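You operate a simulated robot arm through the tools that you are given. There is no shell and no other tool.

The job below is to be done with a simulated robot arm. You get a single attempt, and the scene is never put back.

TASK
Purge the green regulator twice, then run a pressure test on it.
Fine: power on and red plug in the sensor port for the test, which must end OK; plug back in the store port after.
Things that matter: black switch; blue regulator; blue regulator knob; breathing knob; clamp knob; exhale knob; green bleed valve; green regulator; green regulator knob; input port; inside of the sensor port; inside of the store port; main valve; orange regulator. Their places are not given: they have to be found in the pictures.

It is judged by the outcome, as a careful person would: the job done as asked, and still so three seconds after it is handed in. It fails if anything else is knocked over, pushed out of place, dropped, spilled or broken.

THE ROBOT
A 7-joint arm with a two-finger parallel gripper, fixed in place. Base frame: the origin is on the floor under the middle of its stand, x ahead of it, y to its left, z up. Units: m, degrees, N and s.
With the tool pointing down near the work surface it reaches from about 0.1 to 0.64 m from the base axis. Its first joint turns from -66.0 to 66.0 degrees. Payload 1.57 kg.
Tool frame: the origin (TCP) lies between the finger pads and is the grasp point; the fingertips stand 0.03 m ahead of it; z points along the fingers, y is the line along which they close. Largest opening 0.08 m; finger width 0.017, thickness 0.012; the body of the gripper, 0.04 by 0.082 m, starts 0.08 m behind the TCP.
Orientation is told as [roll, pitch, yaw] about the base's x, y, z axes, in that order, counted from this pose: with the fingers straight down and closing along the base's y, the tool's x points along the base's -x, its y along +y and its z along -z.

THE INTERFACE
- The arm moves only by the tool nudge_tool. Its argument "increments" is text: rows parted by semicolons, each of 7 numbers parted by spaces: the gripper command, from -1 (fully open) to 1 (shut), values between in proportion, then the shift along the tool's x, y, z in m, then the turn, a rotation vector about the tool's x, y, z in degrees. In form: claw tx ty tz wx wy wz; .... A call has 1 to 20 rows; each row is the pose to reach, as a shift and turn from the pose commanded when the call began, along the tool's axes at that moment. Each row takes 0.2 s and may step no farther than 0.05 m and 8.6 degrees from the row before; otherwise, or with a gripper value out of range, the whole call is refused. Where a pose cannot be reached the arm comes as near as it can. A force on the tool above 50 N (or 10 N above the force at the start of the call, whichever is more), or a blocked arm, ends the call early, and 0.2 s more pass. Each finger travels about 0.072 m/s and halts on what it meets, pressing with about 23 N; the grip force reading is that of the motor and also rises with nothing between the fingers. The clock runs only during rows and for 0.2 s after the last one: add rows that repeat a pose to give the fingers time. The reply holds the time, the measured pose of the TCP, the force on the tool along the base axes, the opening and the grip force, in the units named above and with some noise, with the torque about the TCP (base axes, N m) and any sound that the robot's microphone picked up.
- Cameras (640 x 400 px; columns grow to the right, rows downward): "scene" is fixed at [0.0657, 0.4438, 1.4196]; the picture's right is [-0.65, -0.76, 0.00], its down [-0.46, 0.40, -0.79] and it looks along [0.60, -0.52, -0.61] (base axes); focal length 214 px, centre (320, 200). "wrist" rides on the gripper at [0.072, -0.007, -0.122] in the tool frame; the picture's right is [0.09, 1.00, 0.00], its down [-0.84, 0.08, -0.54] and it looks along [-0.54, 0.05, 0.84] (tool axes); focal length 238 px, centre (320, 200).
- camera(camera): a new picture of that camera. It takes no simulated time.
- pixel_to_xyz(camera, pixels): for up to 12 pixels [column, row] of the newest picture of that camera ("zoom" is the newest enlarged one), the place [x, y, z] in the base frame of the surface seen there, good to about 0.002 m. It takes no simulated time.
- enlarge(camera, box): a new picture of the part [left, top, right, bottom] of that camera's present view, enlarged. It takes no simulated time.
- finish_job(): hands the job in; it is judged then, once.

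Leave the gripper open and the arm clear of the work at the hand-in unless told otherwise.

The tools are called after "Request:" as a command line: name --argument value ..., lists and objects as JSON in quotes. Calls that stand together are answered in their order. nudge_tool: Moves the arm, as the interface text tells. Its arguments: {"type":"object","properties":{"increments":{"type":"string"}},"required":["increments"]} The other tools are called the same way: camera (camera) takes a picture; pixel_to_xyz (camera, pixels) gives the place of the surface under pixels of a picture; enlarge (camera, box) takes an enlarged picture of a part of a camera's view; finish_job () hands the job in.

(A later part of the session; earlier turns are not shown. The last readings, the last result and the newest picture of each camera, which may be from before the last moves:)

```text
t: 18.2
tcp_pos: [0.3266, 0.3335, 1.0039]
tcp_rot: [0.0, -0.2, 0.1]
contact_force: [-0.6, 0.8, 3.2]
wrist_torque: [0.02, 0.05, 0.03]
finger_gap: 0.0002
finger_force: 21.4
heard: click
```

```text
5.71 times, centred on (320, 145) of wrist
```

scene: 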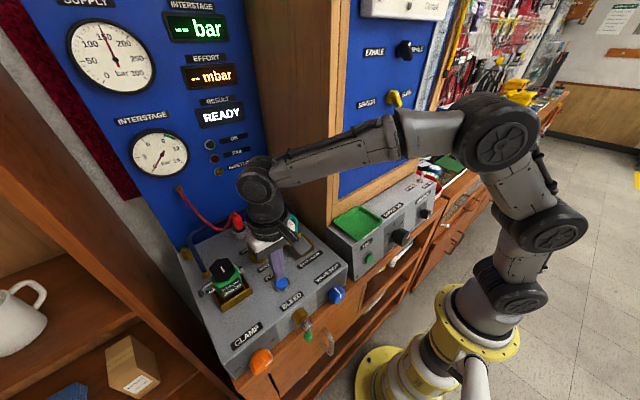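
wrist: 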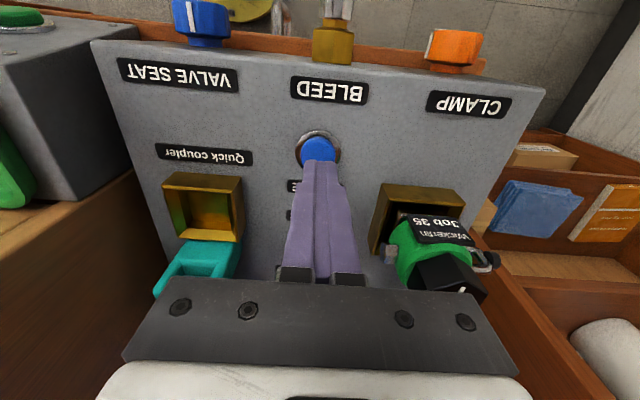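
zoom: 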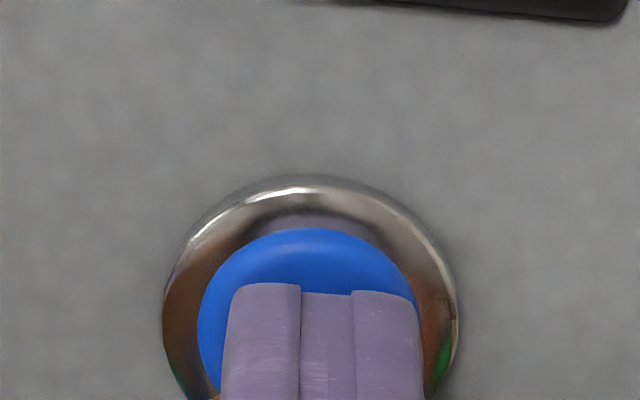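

A click was heard and the button is down. I lift off and see whether anything else happens.

Request:
nudge_tool --increments "1 0 0 -0.01 0 0 0; 1 0 0 -0.025 0 0 0; 1 0 0 -0.025 0 0 0"

Request:
camera --camera "scene"

Request:
enlarge --camera "scene" --box '[60, 0, 270, 190]'

Request:
enlarge --camera "wrist" --box '[260, 90, 500, 300]'

```text
t: 19.0
tcp_pos: [0.3273, 0.3335, 1.0274]
tcp_rot: [0.0, -0.1, 0.0]
contact_force: [-0.1, 0.3, 0.2]
wrist_torque: [-0.01, 0.02, 0.02]
finger_gap: 0.0002
finger_force: 21.6
```

```text
taken
```

scene: 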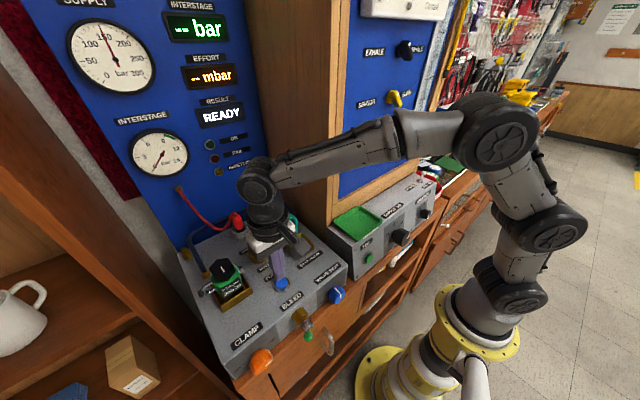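

```text
2.11 times, centred on (165, 95) of scene
```

zoom: 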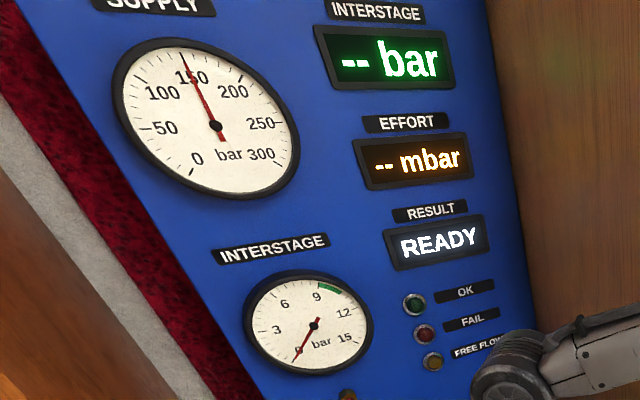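

```text
1.90 times, centred on (380, 195) of wrist
```

zoom: 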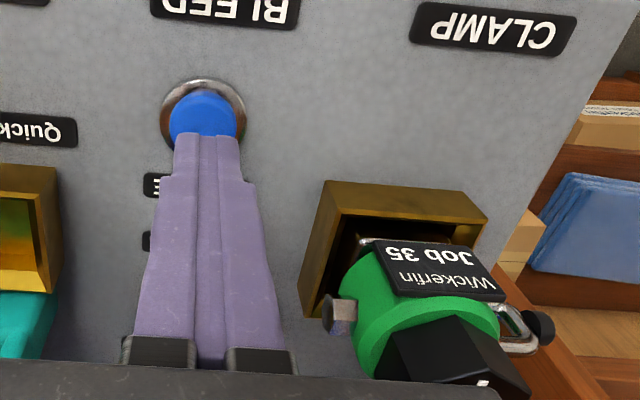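

The displays still read READY with no reading. Before the second press I check the input port's white mark against OPEN/CLOSED to see whether the supply valve is open.

Request:
enlarge --camera "scene" --box '[340, 100, 440, 200]'

Request:
enlarge --camera "scene" --box '[175, 200, 345, 350]'

```text
4.00 times, centred on (390, 150) of scene
```

zoom: 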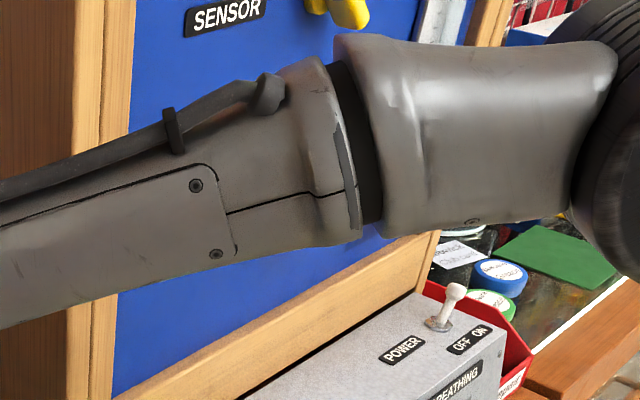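

```text
2.67 times, centred on (260, 275) of scene
```

zoom: 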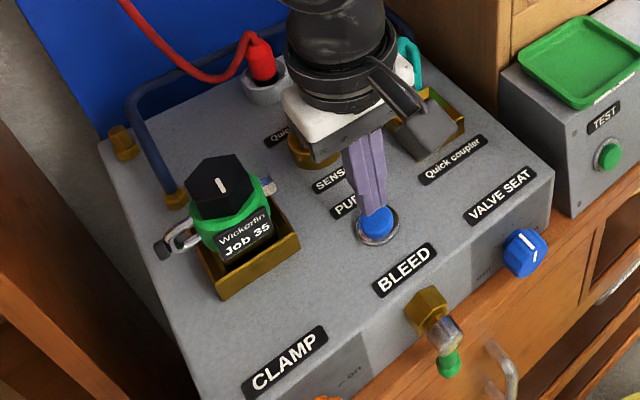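

The arm hides that valve from here. The first press clicked cleanly; I give the second press the same way.

Request:
nudge_tool --increments "1 0 0 0.012 0 0 0; 1 0 0 0.02 0 0 0; 1 0 0 0.0225 0 0 0; 1 0 0 0.025 0 0 0; 1 0 0 0.025 0 0 0; 1 0 0 0.025 0 0 0; 1 0 0 0.025 0 0 0; 1 0 0 0.015 0 0 0; 1 0 0 0 0 0 0; 1 0 0 -0.03 0 0 0"

Request:
enlarge --camera "scene" --box '[60, 0, 270, 190]'

```text
t: 21.2
tcp_pos: [0.3259, 0.3337, 1.0573]
tcp_rot: [0.0, -0.2, 0.0]
contact_force: [0.1, -0.2, -0.6]
wrist_torque: [0.0, 0.0, 0.01]
finger_gap: 0.0
finger_force: 21.2
heard: click
```

```text
2.11 times, centred on (165, 95) of scene
```

zoom: 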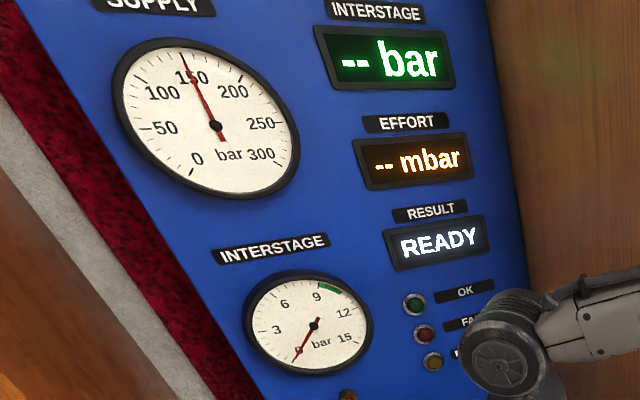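

Second click heard. Now the red plug: I rise, open the fingers and look at the store and sensor ports from above.

Request:
nudge_tool --increments "1 0 0 -0.04 0 0 0; 1 0 0 -0.08 0 0 0; -1 -0.02 0 -0.12 0 0 0; -1 -0.04 0 -0.143 0 0 0; -1 -0.06 0 -0.143 0 0 0; -1 -0.06 0 -0.143 0 0 0"

Request:
camera --camera "wrist"

Request:
camera --camera "scene"

```text
t: 22.6
tcp_pos: [0.3876, 0.3347, 1.2]
tcp_rot: [0.1, -0.2, 0.0]
contact_force: [0.5, -0.3, -1.1]
wrist_torque: [-0.02, 0.03, 0.02]
finger_gap: 0.0796
finger_force: 0.1
```

```text
taken
```

wrist: 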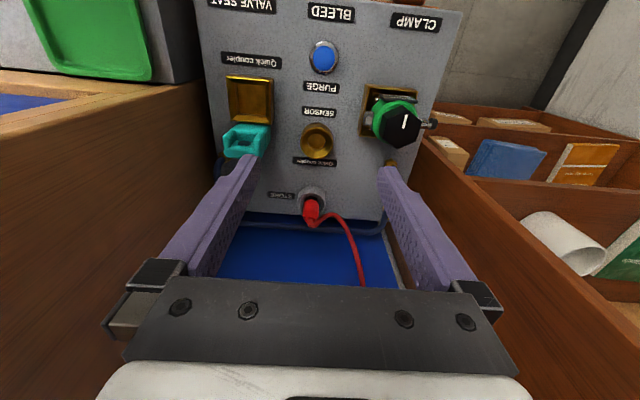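

```text
taken
```

scene: 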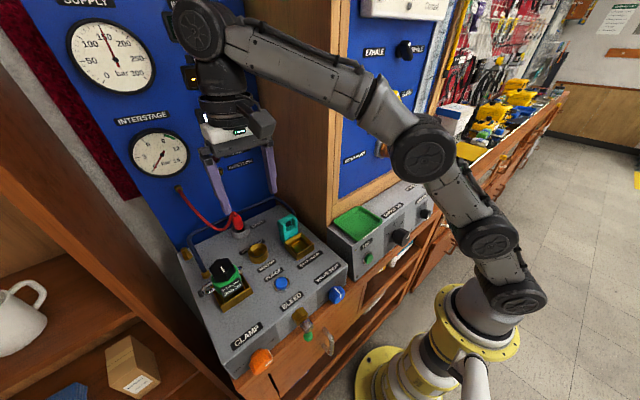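

The plug is at (311,208) in the wrist view and the sensor port at (317,138). I enlarge and measure both.

Request:
enlarge --camera "wrist" --box '[280, 120, 360, 170]'

Request:
pixel_to_xyz --camera "zoom" --pixels '[[296, 148], [296, 80], [235, 148], [360, 148], [296, 225], [296, 260], [296, 120], [200, 100]]'

Request:
enlarge --camera "wrist" --box '[270, 175, 350, 235]'

Request:
pixel_to_xyz --camera "zoom" --pixels '[[320, 250], [320, 200], [280, 220], [360, 220], [320, 290], [320, 330], [400, 200], [240, 200], [320, 100], [370, 310]]'

```text
8.00 times, centred on (320, 145) of wrist
```

zoom: 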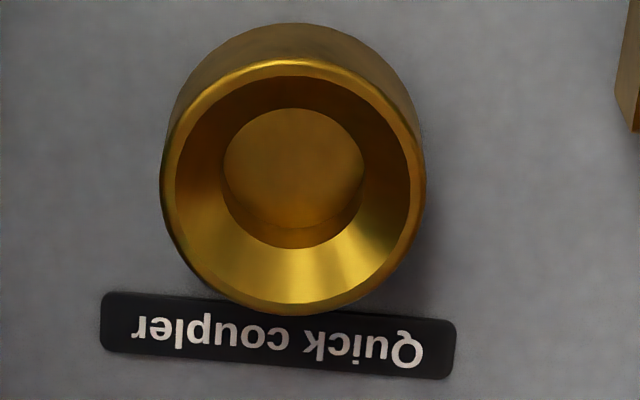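

```text
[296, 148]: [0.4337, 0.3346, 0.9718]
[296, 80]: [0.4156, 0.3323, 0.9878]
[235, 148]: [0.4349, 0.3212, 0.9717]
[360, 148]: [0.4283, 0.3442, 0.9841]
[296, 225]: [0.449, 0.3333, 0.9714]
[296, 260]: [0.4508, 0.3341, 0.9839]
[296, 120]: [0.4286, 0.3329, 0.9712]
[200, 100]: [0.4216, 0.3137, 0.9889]
```

```text
6.67 times, centred on (310, 205) of wrist
```

zoom: 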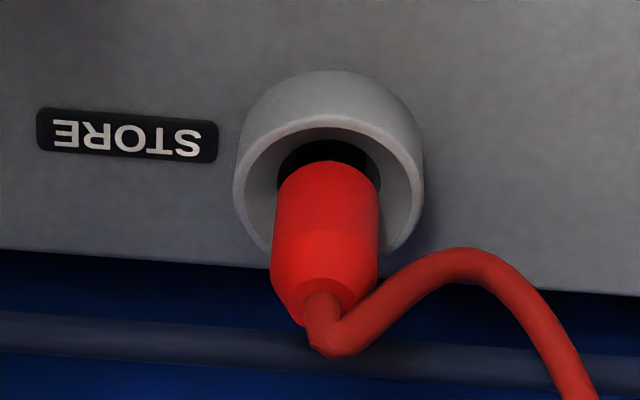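

```text
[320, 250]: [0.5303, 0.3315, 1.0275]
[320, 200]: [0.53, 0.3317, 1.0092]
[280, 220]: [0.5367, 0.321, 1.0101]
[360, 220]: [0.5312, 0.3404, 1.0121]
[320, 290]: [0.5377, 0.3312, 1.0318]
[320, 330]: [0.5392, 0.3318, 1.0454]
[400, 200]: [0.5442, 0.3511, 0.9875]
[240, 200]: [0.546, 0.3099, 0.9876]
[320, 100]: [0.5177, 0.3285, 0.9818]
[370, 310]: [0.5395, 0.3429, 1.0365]
```

The hose leaves the plug top toward +y/+x, so a grip closing straight along y would squeeze it. I measure the hose's course, the plug and both port rims more densely.

Request:
pixel_to_xyz --camera "zoom" --pixels '[[330, 345], [380, 310], [420, 275], [460, 260], [500, 280], [540, 330], [570, 370], [275, 270], [375, 260], [325, 180], [325, 225], [325, 270]]'

Request:
enlarge --camera "scene" --box '[215, 195, 285, 265]'

Request:
pixel_to_xyz --camera "zoom" --pixels '[[220, 150], [200, 170], [240, 170], [220, 130], [220, 180], [220, 200], [400, 255], [330, 275], [390, 310], [430, 270], [365, 280], [390, 280]]'

```text
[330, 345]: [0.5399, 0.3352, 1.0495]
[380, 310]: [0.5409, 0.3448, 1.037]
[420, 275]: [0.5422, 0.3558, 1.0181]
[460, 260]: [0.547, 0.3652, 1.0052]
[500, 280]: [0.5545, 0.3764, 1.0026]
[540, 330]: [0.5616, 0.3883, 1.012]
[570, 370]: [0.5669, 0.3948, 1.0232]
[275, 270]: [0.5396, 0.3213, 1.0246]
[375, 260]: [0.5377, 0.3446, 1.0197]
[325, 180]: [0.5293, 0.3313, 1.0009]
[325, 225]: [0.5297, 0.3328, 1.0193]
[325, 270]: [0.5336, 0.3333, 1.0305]
```

```text
5.71 times, centred on (250, 230) of scene
```

zoom: 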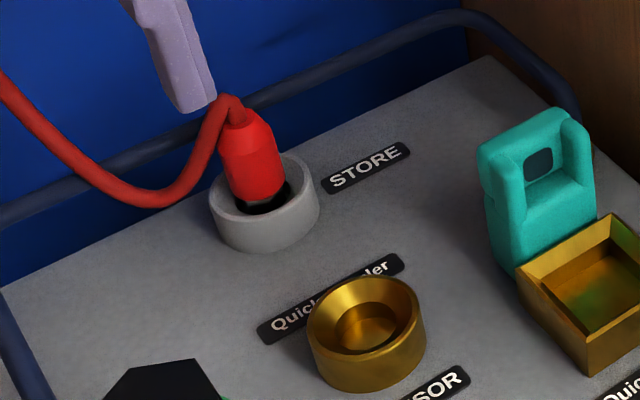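

```text
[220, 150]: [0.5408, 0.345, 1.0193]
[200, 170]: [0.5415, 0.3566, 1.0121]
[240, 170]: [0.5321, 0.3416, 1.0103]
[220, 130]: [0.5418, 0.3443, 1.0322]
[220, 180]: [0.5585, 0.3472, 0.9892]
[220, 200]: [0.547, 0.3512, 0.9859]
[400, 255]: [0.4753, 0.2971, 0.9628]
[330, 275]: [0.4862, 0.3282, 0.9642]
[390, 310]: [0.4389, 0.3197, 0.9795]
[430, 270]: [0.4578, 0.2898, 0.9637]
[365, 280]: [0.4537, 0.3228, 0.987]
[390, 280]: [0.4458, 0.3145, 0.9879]
```

The hose drops right beside the plug on its +y side, so I should grip with the fingers closing along x. I check the room there: cabinet corner, back pipe, wall.

Request:
pixel_to_xyz --camera "scene" --pixels '[[335, 120], [335, 200], [290, 190], [262, 150], [325, 225], [270, 60], [200, 225], [215, 240], [255, 208], [285, 205], [345, 40], [240, 170]]'

Request:
pixel_to_xyz --camera "wrist" --pixels '[[270, 224], [290, 226], [340, 230], [370, 231], [228, 160], [215, 165], [390, 165], [240, 120], [200, 150], [250, 215], [310, 250], [388, 240]]'

```text
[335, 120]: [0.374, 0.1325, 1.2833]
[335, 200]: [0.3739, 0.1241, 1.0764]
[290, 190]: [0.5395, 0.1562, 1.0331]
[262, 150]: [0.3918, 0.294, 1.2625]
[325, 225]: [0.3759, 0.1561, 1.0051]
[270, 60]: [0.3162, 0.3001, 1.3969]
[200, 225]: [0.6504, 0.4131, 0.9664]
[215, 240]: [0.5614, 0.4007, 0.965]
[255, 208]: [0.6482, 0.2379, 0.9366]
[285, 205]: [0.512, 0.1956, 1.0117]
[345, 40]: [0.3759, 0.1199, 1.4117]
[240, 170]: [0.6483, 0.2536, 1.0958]
```

```text
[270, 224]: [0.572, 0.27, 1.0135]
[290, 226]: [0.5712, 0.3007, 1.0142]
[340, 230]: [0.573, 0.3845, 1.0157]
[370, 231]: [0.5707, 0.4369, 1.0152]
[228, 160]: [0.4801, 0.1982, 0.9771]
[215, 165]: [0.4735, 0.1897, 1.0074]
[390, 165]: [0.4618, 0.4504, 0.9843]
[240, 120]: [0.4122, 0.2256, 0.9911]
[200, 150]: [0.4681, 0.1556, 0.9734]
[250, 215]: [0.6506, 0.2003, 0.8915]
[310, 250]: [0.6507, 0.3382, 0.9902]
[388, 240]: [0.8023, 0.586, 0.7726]
```

A navy rail runs behind the plug at about x 0.572, z 1.014. I measure its edges and the plug's outline more exactly to choose the grip angle.

Request:
enlarge --camera "wrist" --box '[285, 190, 345, 235]'

Request:
pixel_to_xyz --camera "zoom" --pixels '[[150, 330], [150, 345], [150, 360], [150, 375], [480, 350], [480, 370], [220, 200], [350, 200], [285, 160], [285, 210], [230, 255], [340, 255]]'

```text
8.89 times, centred on (315, 212) of wrist
```

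zoom: 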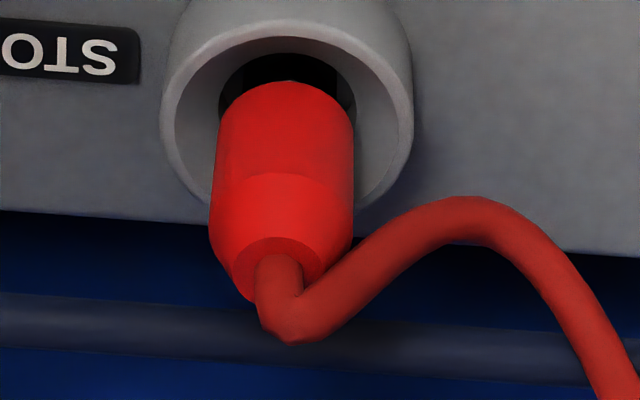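

```text
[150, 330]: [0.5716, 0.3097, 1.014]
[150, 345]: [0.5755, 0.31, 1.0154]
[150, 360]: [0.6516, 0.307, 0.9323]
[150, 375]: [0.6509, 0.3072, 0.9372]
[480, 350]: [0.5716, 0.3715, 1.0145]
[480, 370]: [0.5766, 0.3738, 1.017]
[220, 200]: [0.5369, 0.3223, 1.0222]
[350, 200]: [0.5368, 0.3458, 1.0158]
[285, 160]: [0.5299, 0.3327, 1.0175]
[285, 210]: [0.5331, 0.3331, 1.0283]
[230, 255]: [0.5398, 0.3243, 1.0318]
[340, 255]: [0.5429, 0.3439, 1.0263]
```

Plug: centre about (0.5425,0.3327), diameter 25 mm, straight sides to z 1.025. A 42° yaw with the fingers opened to 34 mm clears both hose and rail. I move above it first (TCP z 1.10).

Request:
nudge_tool --increments "0.15 -0.03 0 0 0 0 -8.4; 0.15 -0.06 0 0.01 0 0 -16.8; 0.15 -0.09 0 0.02 0 0 -25.2; 0.15 -0.12 -0.001 0.03 0 0 -33.6; 0.15 -0.1539 -0.0022 0.05 0 0 -42; 0.15 -0.1539 -0.0022 0.08 0 0 -42; 0.15 -0.1539 -0.0022 0.09 0 0 -42; 0.15 -0.1539 -0.0022 0.09 0 0 -42"

Request:
camera --camera "wrist"

Request:
camera --camera "scene"

```text
t: 24.4
tcp_pos: [0.5076, 0.3117, 1.0933]
tcp_rot: [-0.1, 0.0, 42.1]
contact_force: [0.2, 0.5, -0.1]
wrist_torque: [-0.02, 0.0, -0.02]
finger_gap: 0.0339
finger_force: 0.1
out of reach, approached as far as the arm can: row 1, 2, 3, 4, 5, 6, 7, 8
```

```text
taken
```

wrist: 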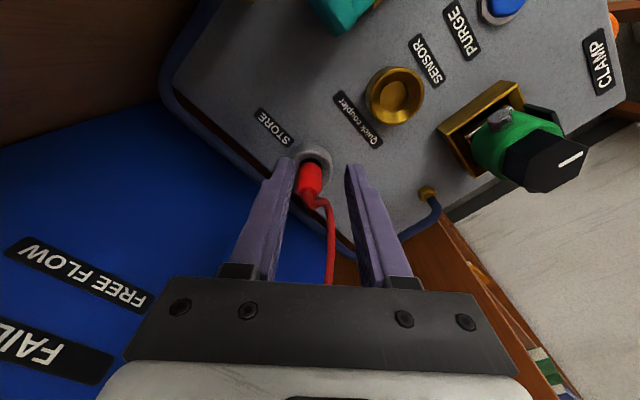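

```text
taken
```

scene: 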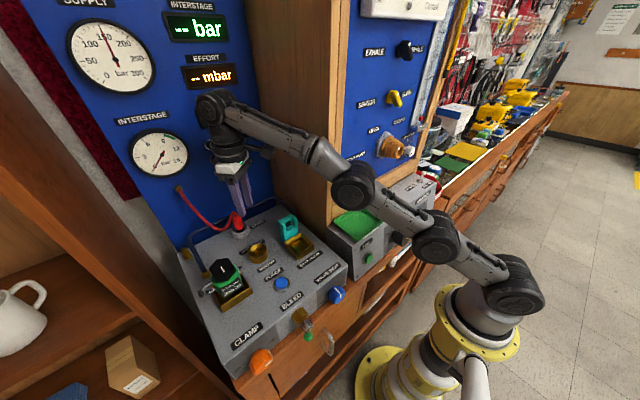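

The arm is out of radial reach with the tool straight down at this height. Tilting the tool 10° outward about its closing axis gains reach. I do that and move over the plug at TCP z 1.075.

Request:
nudge_tool --increments "0.15 -0.01 -0.002 0 0 -4 0; 0.15 -0.02 -0.004 0.005 0 -8 0; 0.15 -0.03 -0.006 0.012 0 -10 0; 0.15 -0.037 -0.0073 0.0183 0 -10 0; 0.15 -0.037 -0.0073 0.0183 0 -10 0"

Request:
camera --camera "wrist"

Request:
enlarge --camera "scene" --box '[200, 150, 290, 250]'

```text
t: 25.6
tcp_pos: [0.5413, 0.3303, 1.0756]
tcp_rot: [-0.1, -10.1, 42.0]
contact_force: [-0.3, 1.8, -1.0]
wrist_torque: [-0.02, 0.04, 0.0]
finger_gap: 0.0343
finger_force: 0.2
```

```text
taken
```

wrist: 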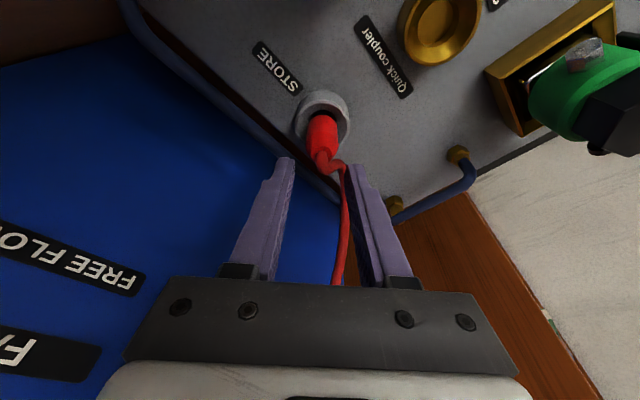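

```text
4.00 times, centred on (245, 200) of scene
```

zoom: 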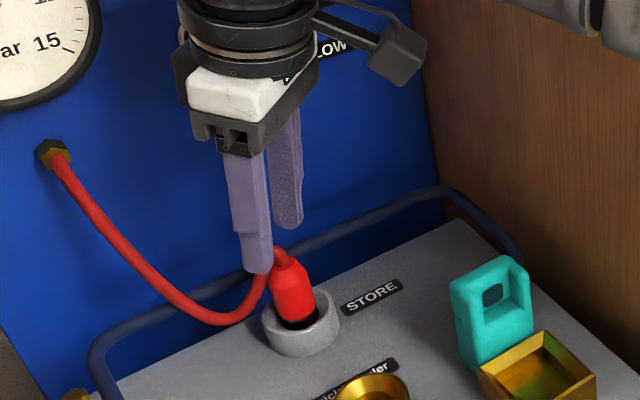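

The plug lies centred between the fingertips. I go straight down 2.5 cm and look again.

Request:
nudge_tool --increments "0.15 0.0022 0 0.0123 0 0 0; 0.15 0.00434 0 0.0246 0 0 0; 0.15 0.00434 0 0.0246 0 0 0"

Request:
enlarge --camera "wrist" --box '[260, 80, 400, 220]'

Request:
enlarge --camera "scene" --box '[200, 170, 280, 260]'

```text
t: 26.4
tcp_pos: [0.5401, 0.3292, 1.0516]
tcp_rot: [-0.1, -10.1, 42.1]
contact_force: [0.2, 1.7, -0.3]
wrist_torque: [-0.01, -0.01, 0.01]
finger_gap: 0.0342
finger_force: 0.2
```

```text
2.86 times, centred on (330, 150) of wrist
```

zoom: 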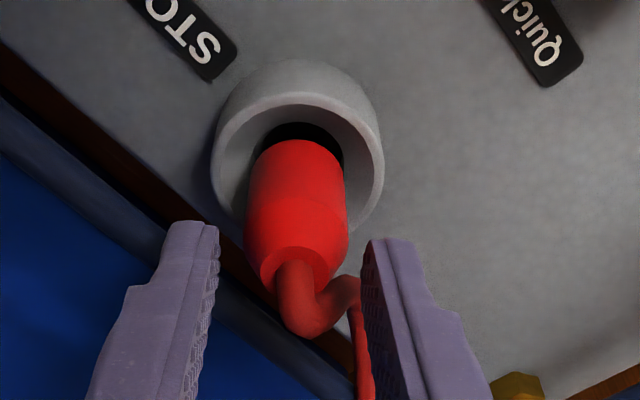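

```text
4.44 times, centred on (240, 215) of scene
```

zoom: 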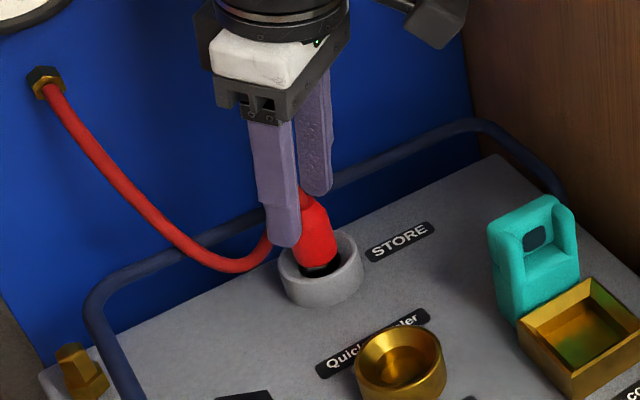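

Clearances look right on both sides. I go down the remaining 2.7 cm with a 1 mm sideways correction.

Request:
nudge_tool --increments "0.15 0.002 0.001 0.012 0 0 0; 0.15 0.003 0.001 0.02 0 0 0; 0.15 0.004 0.001 0.0265 0 0 0; 0.15 0.004 0.001 0.0265 0 0 0"

Request:
enlarge --camera "wrist" --box '[260, 80, 400, 220]'

Request:
enlarge --camera "scene" --box '[200, 170, 280, 260]'

```text
t: 27.4
tcp_pos: [0.5394, 0.3314, 1.023]
tcp_rot: [-0.1, -10.0, 42.1]
contact_force: [-0.1, -0.2, 1.3]
wrist_torque: [-0.01, -0.01, -0.01]
finger_gap: 0.0344
finger_force: 0.1
```

```text
2.86 times, centred on (330, 150) of wrist
```

zoom: 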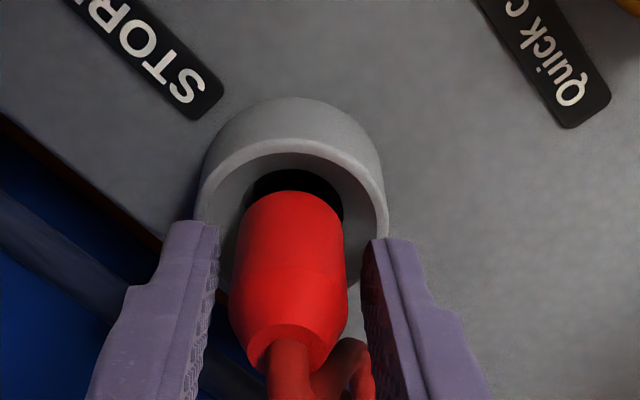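

```text
4.44 times, centred on (240, 215) of scene
```

zoom: 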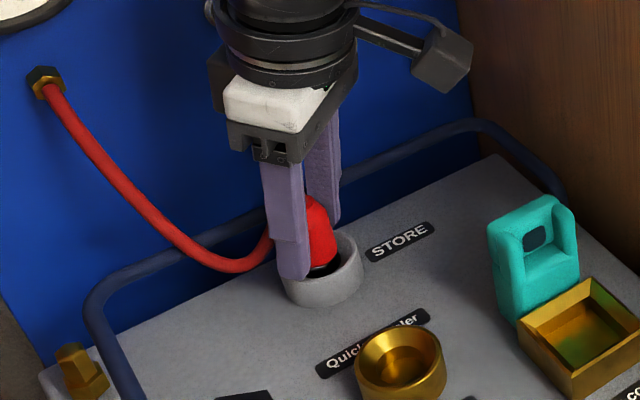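

No contact so far, the plug is between the pads. I close the fingers on it.

Request:
nudge_tool --increments "1 0 0 0 0 0 0; 1 0 0 0 0 0 0; 1 0 0 0 0 0 0"

Request:
enlarge --camera "wrist" --box '[260, 80, 400, 220]'

```text
t: 28.2
tcp_pos: [0.5389, 0.3312, 1.0247]
tcp_rot: [-0.1, -10.1, 42.1]
contact_force: [-0.6, 0.3, -1.0]
wrist_torque: [-0.01, 0.02, -0.04]
finger_gap: 0.0246
finger_force: 23.0
```

```text
2.86 times, centred on (330, 150) of wrist
```

zoom: 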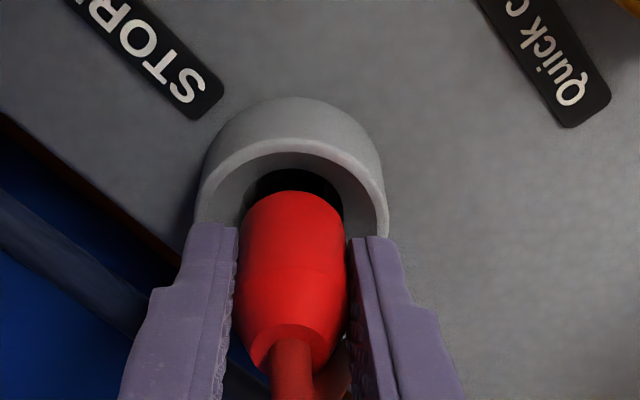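

The grip holds at 24.6 mm, so the plug is caught. I pull it straight up 5 cm.

Request:
nudge_tool --increments "1 -0.0017 0 -0.0098 0 0 0; 1 -0.0035 0 -0.0197 0 0 0; 1 -0.0052 0 -0.0295 0 0 0; 1 -0.0069 0 -0.0394 0 0 0; 1 -0.0087 0 -0.0492 0 0 0; 1 -0.0087 0 -0.0492 0 0 0"

Request:
camera --camera "scene"

Request:
enlarge --camera "scene" --box '[200, 170, 290, 260]'

Request:
enlarge --camera "wrist" --box '[240, 60, 420, 240]'

```text
t: 29.6
tcp_pos: [0.5388, 0.3324, 1.074]
tcp_rot: [-0.1, -10.0, 42.0]
contact_force: [1.3, 0.3, -1.1]
wrist_torque: [-0.03, 0.02, 0.0]
finger_gap: 0.0245
finger_force: 22.9
```

```text
taken
```

scene: 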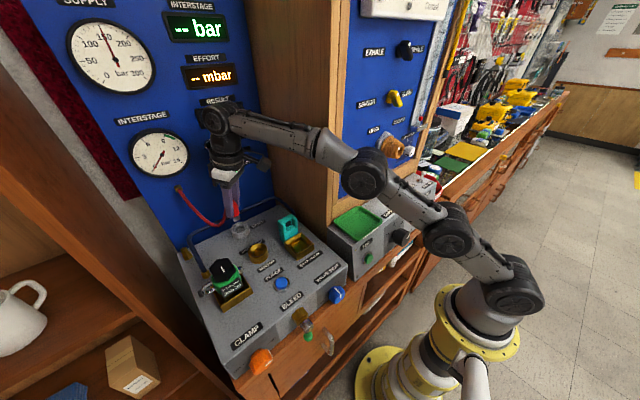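

```text
4.44 times, centred on (245, 215) of scene
```

zoom: 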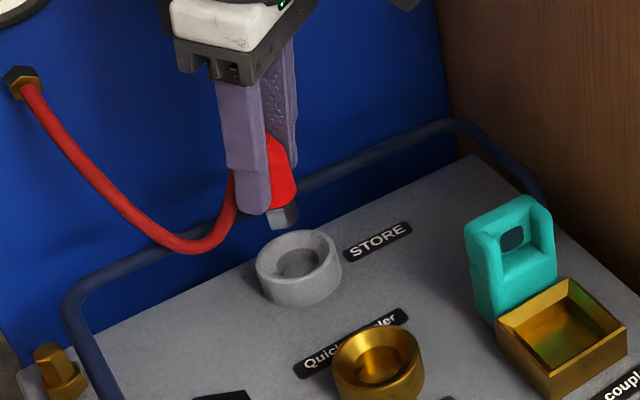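

```text
2.22 times, centred on (330, 150) of wrist
```

zoom: 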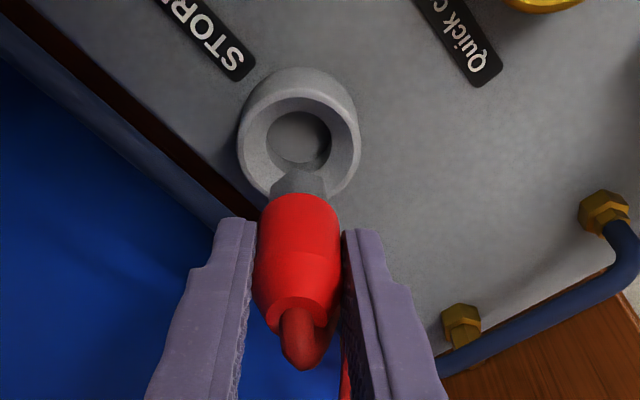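

The plug is out; it has a short grey tip under the red body. I measure both port centres and the tip position before moving to the sensor port.

Request:
pixel_to_xyz --camera "zoom" --pixels '[[298, 138], [246, 140], [353, 135], [298, 93], [275, 130], [325, 130], [298, 160], [298, 180], [320, 205], [300, 230], [285, 190]]'

Request:
enlarge --camera "scene" --box '[220, 190, 290, 260]'

Request:
pixel_to_xyz --camera "zoom" --pixels '[[240, 205], [210, 190], [172, 200], [265, 190], [215, 160], [205, 120], [205, 135], [340, 315], [300, 300], [375, 300], [340, 335], [338, 275]]'

```text
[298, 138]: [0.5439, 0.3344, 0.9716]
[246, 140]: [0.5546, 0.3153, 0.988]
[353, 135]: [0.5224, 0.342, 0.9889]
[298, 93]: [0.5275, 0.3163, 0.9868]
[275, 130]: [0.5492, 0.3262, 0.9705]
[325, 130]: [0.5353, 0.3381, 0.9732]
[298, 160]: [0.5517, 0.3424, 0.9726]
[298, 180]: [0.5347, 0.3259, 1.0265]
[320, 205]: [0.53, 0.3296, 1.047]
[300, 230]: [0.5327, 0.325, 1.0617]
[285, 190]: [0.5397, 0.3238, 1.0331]
```

```text
5.71 times, centred on (255, 225) of scene
```

zoom: 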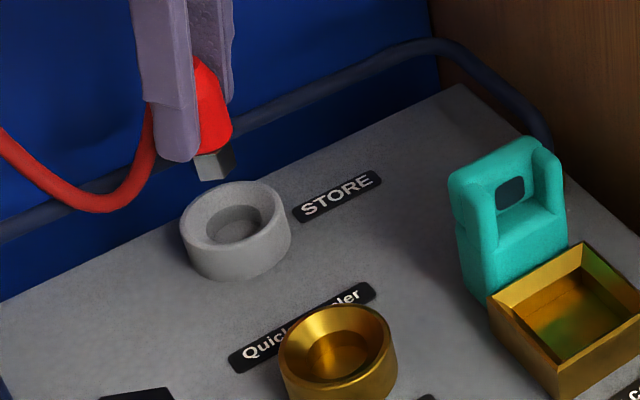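

```text
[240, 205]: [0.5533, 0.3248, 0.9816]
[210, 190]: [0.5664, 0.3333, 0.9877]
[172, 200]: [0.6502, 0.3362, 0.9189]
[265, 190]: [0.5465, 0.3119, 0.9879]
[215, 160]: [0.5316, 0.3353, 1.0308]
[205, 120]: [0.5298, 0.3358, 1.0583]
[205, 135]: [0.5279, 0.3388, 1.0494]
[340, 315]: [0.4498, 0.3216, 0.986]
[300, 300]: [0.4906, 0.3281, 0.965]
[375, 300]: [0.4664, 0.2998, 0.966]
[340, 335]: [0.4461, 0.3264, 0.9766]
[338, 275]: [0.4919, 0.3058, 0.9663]
```

I fit the sensor port centre more exactly with a tight enlarged picture.

Request:
enlarge --camera "scene" --box '[240, 235, 280, 265]'

Request:
pixel_to_xyz --camera "zoom" --pixels '[[150, 200], [180, 130], [240, 90], [300, 85], [370, 110], [400, 170], [390, 240], [340, 300], [270, 330], [200, 310], [160, 260], [280, 220]]'

```text
13.33 times, centred on (260, 250) of scene
```

zoom: 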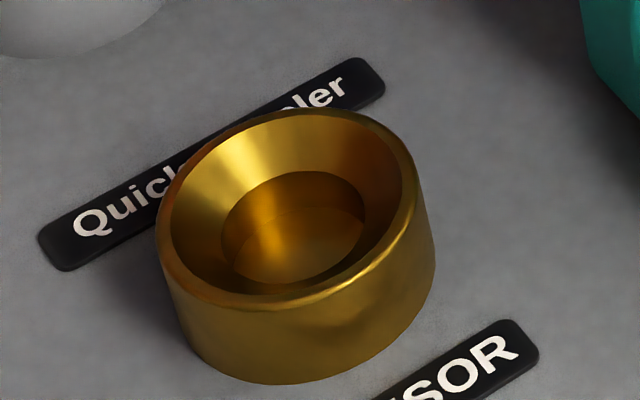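

```text
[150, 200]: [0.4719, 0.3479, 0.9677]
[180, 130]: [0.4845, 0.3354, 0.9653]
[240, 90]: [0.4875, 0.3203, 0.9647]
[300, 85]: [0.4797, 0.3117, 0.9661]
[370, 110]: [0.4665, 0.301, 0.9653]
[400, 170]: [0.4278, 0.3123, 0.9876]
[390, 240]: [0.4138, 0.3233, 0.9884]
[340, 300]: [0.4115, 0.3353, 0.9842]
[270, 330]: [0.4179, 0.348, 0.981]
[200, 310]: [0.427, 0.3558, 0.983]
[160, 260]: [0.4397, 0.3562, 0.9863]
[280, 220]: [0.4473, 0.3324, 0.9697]
```

I query points lying on the rim ring itself and on the floor.

Request:
pixel_to_xyz --camera "zoom" --pixels '[[164, 235], [178, 180], [230, 132], [300, 115], [370, 128], [408, 180], [395, 235], [345, 280], [270, 303], [205, 293], [170, 262], [305, 250]]'

```text
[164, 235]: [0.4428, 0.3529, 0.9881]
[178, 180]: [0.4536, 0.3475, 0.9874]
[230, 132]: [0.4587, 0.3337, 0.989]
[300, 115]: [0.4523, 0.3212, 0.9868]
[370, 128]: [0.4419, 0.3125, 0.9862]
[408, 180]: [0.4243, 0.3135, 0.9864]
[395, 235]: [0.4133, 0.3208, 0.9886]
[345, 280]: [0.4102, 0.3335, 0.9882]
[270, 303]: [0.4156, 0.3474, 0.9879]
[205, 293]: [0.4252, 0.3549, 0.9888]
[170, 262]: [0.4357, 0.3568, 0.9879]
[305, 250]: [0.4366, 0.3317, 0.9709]
```

Sensor rim fit gives centre about (0.434,0.334). For consistency I fit the store rim the same way, to get the exact shift between the two ports.

Request:
enlarge --camera "scene" --box '[220, 215, 260, 245]'

Request:
enlarge --camera "wrist" --box '[270, 60, 370, 160]'

```text
13.33 times, centred on (240, 230) of scene
```

zoom: 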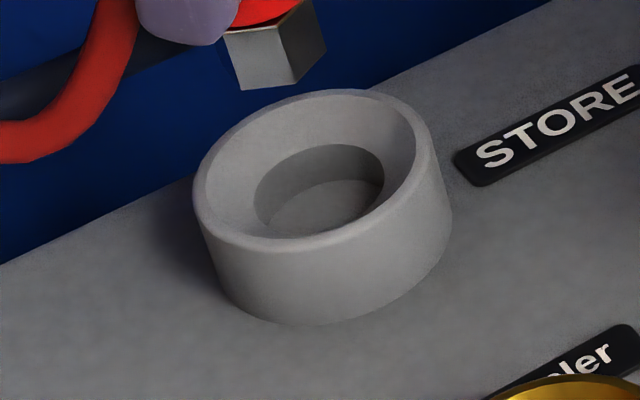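

```text
4.00 times, centred on (320, 110) of wrist
```

zoom: 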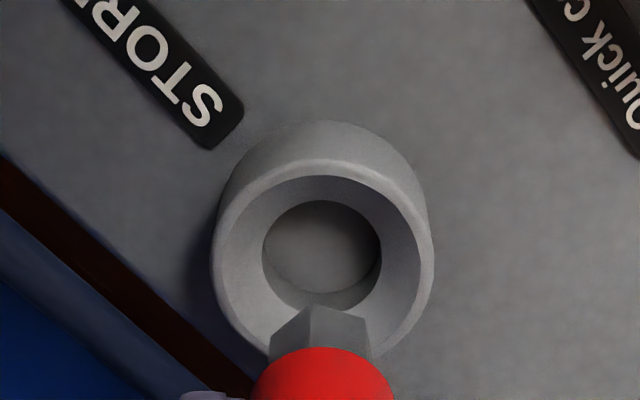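

Request:
enlarge --camera "scene" --box '[220, 215, 260, 245]'

Request:
pixel_to_xyz --camera "zoom" --pixels '[[201, 190], [222, 145], [270, 110], [340, 97], [400, 114], [425, 160], [405, 195], [365, 228], [300, 243], [240, 235], [207, 212], [320, 205]]'

```text
13.33 times, centred on (240, 230) of scene
```

zoom: 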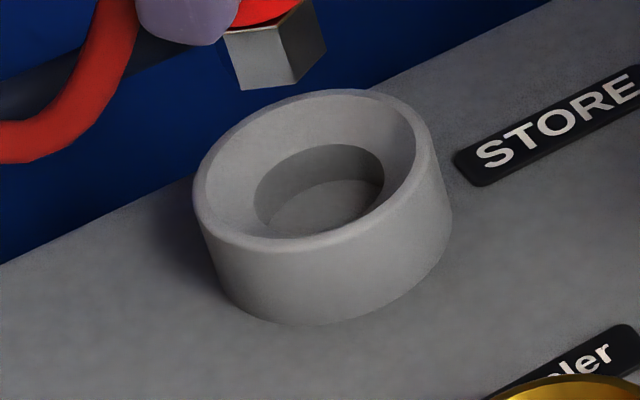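

```text
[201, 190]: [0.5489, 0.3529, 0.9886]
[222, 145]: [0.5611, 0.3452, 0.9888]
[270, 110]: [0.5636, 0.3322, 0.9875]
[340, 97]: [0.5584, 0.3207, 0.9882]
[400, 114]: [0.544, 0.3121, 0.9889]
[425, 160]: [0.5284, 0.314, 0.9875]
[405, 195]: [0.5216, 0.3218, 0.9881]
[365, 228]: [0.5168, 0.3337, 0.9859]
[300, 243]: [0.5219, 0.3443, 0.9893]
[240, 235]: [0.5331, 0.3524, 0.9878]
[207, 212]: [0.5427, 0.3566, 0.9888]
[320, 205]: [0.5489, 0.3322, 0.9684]
```

Store centre about (0.540,0.333), sensor centre about (0.434,0.334): shift of -10.6 cm in x. I carry the plug over to above the sensor port at the same height.

Request:
nudge_tool --increments "1 0.0258 0.0238 -0.0046 0 0 0; 1 0.0516 0.0476 -0.0091 0 0 0; 1 0.0771 0.0714 -0.0137 0 0 0; 1 0.0771 0.0714 -0.0137 0 0 0; 1 0.0771 0.0714 -0.0137 0 0 0"

Request:
enlarge --camera "wrist" --box '[240, 60, 400, 220]'

Request:
enlarge --camera "scene" --box '[210, 190, 310, 280]'

```text
t: 30.8
tcp_pos: [0.4331, 0.3316, 1.0717]
tcp_rot: [-0.1, -10.1, 42.0]
contact_force: [0.9, 0.4, -0.9]
wrist_torque: [-0.03, 0.0, -0.02]
finger_gap: 0.0244
finger_force: 23.2
```

```text
2.50 times, centred on (320, 140) of wrist
```

zoom: 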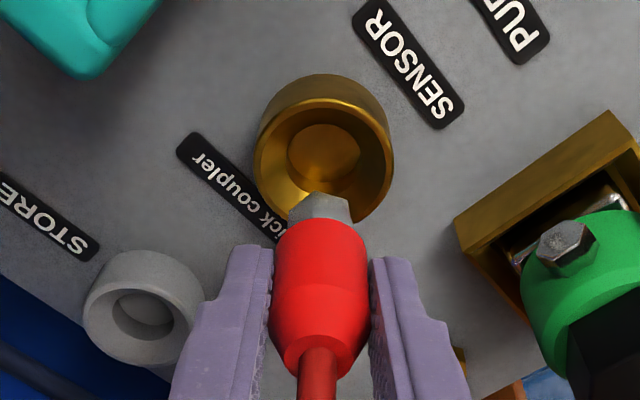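

```text
4.44 times, centred on (260, 235) of scene
```

zoom: 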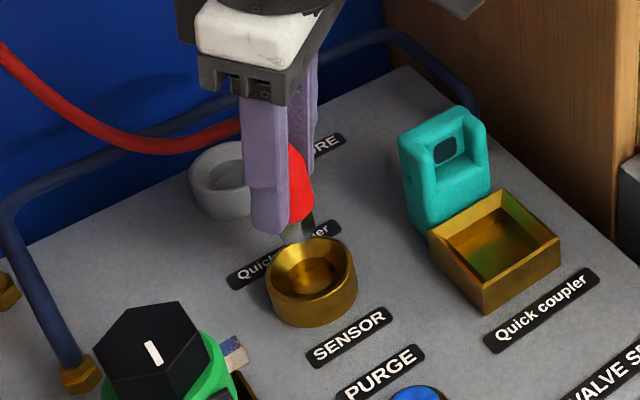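

Compared with the view over the store port, the hole sits at the same place in the picture within a pixel, so the alignment is good. I lower the plug in small steps.

Request:
nudge_tool --increments "1 0.0017 0.0006 0.0098 0 0 0; 1 0.0035 0.0006 0.0197 0 0 0; 1 0.0052 0.0006 0.0295 0 0 0; 1 0.0061 0.0006 0.0345 0 0 0; 1 0.0069 0.0006 0.0394 0 0 0; 1 0.0076 0.0006 0.0433 0 0 0; 1 0.0083 0.0006 0.0473 0 0 0; 1 0.0083 0.0006 0.0473 0 0 0"

Request:
enlarge --camera "wrist" --box '[240, 60, 400, 220]'

Request:
camera --camera "scene"

Request:
enlarge --camera "scene" --box '[210, 190, 310, 280]'

```text
t: 32.6
tcp_pos: [0.4328, 0.3328, 1.0266]
tcp_rot: [-0.1, -10.1, 42.1]
contact_force: [0.5, -0.3, -1.4]
wrist_torque: [0.0, 0.06, -0.02]
finger_gap: 0.0247
finger_force: 23.0
```

```text
2.50 times, centred on (320, 140) of wrist
```

zoom: 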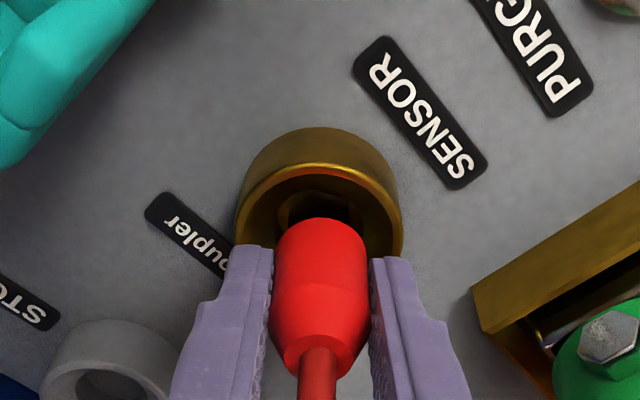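

```text
taken
```

scene: 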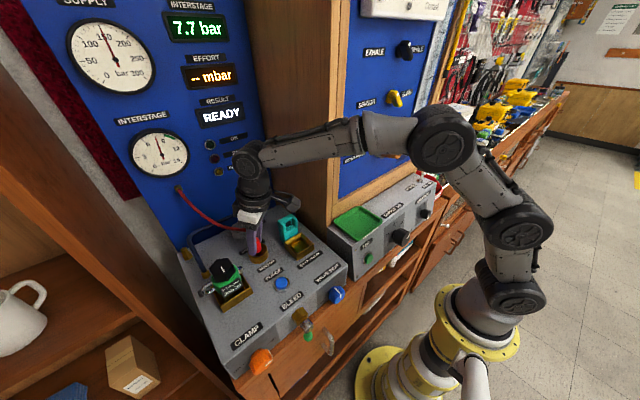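

```text
4.44 times, centred on (260, 235) of scene
```

zoom: 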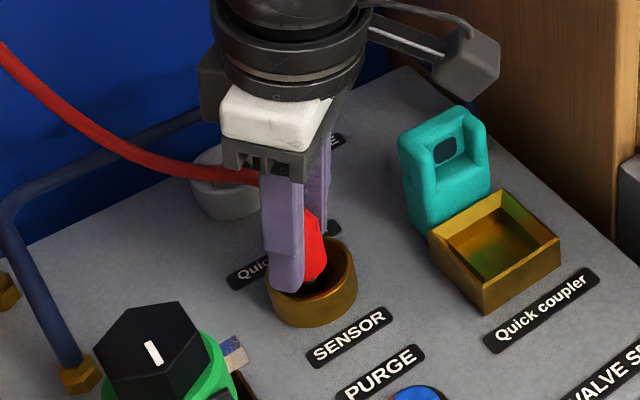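

INTERSTAGE now reads 7.7 bar, so the plug is connected. The gauge's green band starts above 9 bar, so the regulator knob will need raising. First I press the plug down 2–3 mm to be sure it is seated, then let go and look at the gauge.

Request:
nudge_tool --increments "1 0.0002 0 0.001 0 0 0; 1 0.0004 0 0.002 0 0 0; 1 0.0004 0 0.002 0 0 0"

Request:
enlarge --camera "scene" --box '[60, 0, 270, 190]'

Request:
enlarge --camera "scene" --box '[120, 120, 200, 190]'

```text
t: 33.4
tcp_pos: [0.4327, 0.333, 1.024]
tcp_rot: [-0.1, -10.1, 42.2]
contact_force: [0.6, 0.5, -1.0]
wrist_torque: [0.0, 0.04, 0.0]
finger_gap: 0.0249
finger_force: 23.1
```

```text
2.11 times, centred on (165, 95) of scene
```

zoom: 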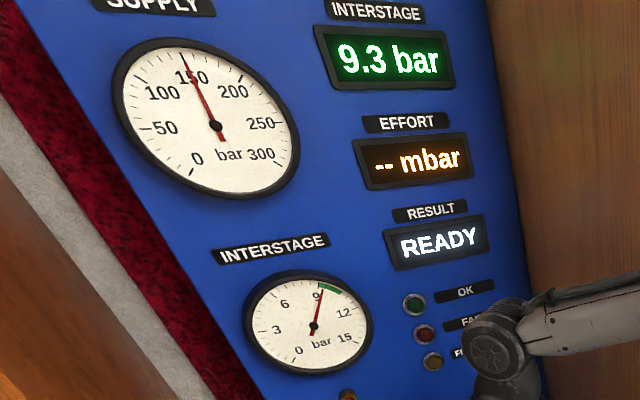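

```text
5.71 times, centred on (160, 155) of scene
```

zoom: 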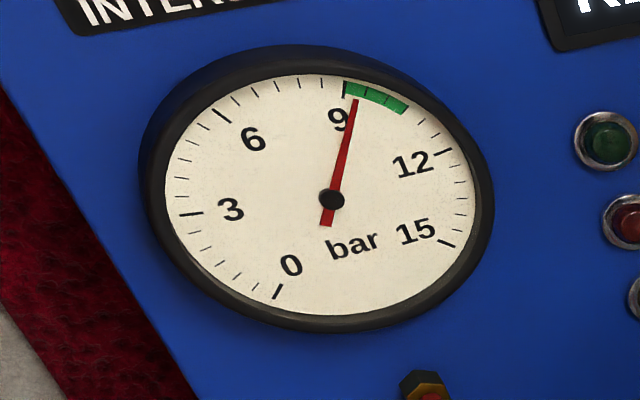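

The reading climbed to 9.3 bar and the needle has entered the green band. I press 1.5 mm more to feel the bottom.

Request:
nudge_tool --increments "1 0.0002 0 0.0008 0 0 0; 1 0.0003 0 0.0015 0 0 0; 1 0.0003 0 0.0015 0 0 0"

Request:
enlarge --camera "scene" --box '[60, 0, 270, 190]'

Request:
enlarge --camera "wrist" --box '[240, 60, 400, 220]'

```text
t: 34.2
tcp_pos: [0.4326, 0.3329, 1.0234]
tcp_rot: [-0.1, -10.1, 42.2]
contact_force: [-1.9, -2.4, 8.0]
wrist_torque: [-0.11, 0.13, 0.01]
finger_gap: 0.0247
finger_force: 23.2
```

```text
2.11 times, centred on (165, 95) of scene
```

zoom: 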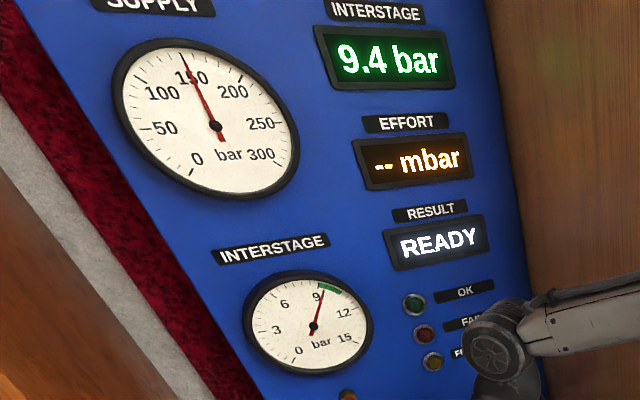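

```text
2.50 times, centred on (320, 140) of wrist
```

zoom: 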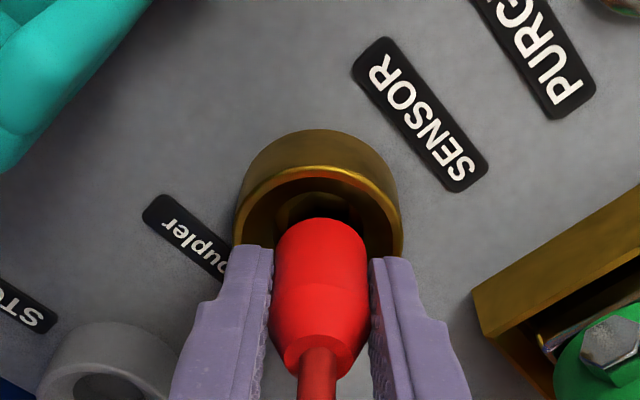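

Bottom felt (8 N), 9.4 bar, inside the green band. I open the fingers slightly, then rise straight up off the plug.

Request:
nudge_tool --increments "0.1 0 0 -0.001 0 0 0; 0.1 0 0 -0.001 0 0 0; 0.1 -0.0035 0 -0.0207 0 0 0; 0.1 -0.0069 0 -0.0404 0 0 0; 0.1 -0.0104 0 -0.06 0 0 0; 0.1 -0.0156 0 -0.0897 0 0 0; 0.1 -0.0208 0 -0.119 0 0 0; 0.1 -0.0208 0 -0.119 0 0 0"

Request:
camera --camera "scene"

Request:
camera --camera "wrist"

Request:
enlarge --camera "scene" --box '[210, 190, 310, 280]'

```text
t: 36.0
tcp_pos: [0.4325, 0.3325, 1.1444]
tcp_rot: [-0.1, -10.1, 42.1]
contact_force: [-1.2, -0.2, -0.7]
wrist_torque: [0.03, -0.02, 0.02]
finger_gap: 0.0362
finger_force: 0.0
```

```text
taken
```

scene: 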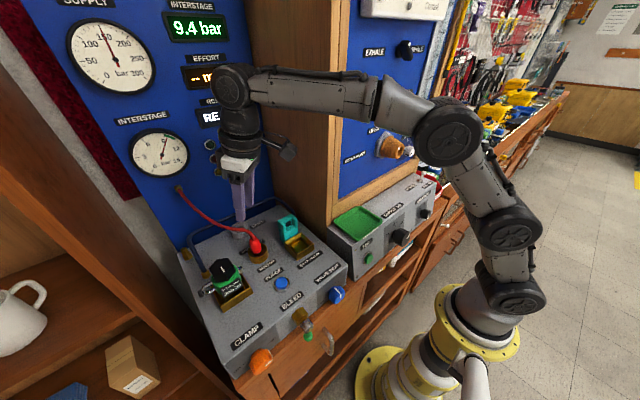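

```text
taken
```

wrist: 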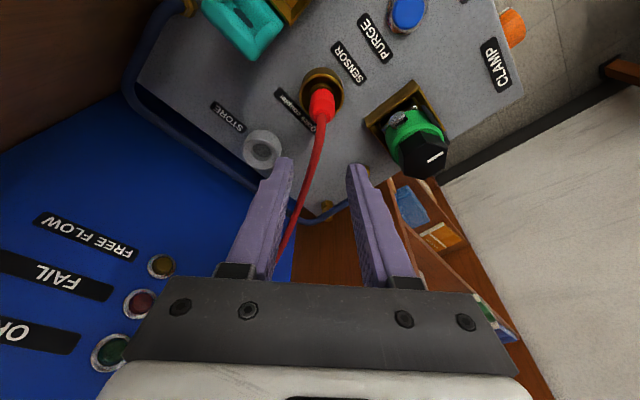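

```text
4.44 times, centred on (260, 235) of scene
```

zoom: 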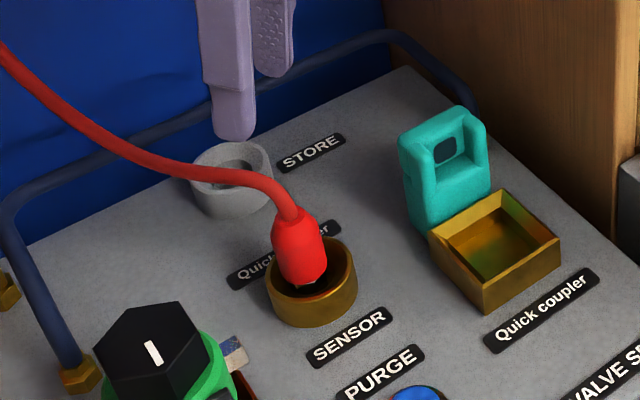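

The plug stands in the sensor port and the reading stays 9.4 bar. Next the TEST button. I draw the arm back toward the robot, undoing the tilt.

Request:
nudge_tool --increments "0.1 0.036 0.0158 -0.0114 0 4 0; 0.1 0.072 0.0315 -0.0228 0 8 0; 0.1 0.108 0.0473 -0.0343 0 10 0; 0.1 0.144 0.063 -0.0457 0 10 0; 0.1 0.18 0.0788 -0.0571 0 10 0; 0.1 0.2158 0.0945 -0.0685 0 10 0; 0.1 0.2158 0.0945 -0.0685 0 10 0"

Request:
camera --camera "scene"

```text
t: 37.6
tcp_pos: [0.2015, 0.2525, 1.1715]
tcp_rot: [-0.2, 0.0, 42.0]
contact_force: [-0.4, 0.0, 0.2]
wrist_torque: [0.05, 0.0, 0.01]
finger_gap: 0.036
finger_force: 0.0
```

```text
taken
```

scene: 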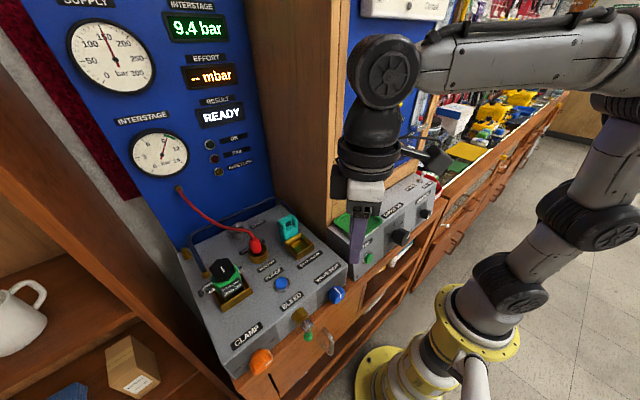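

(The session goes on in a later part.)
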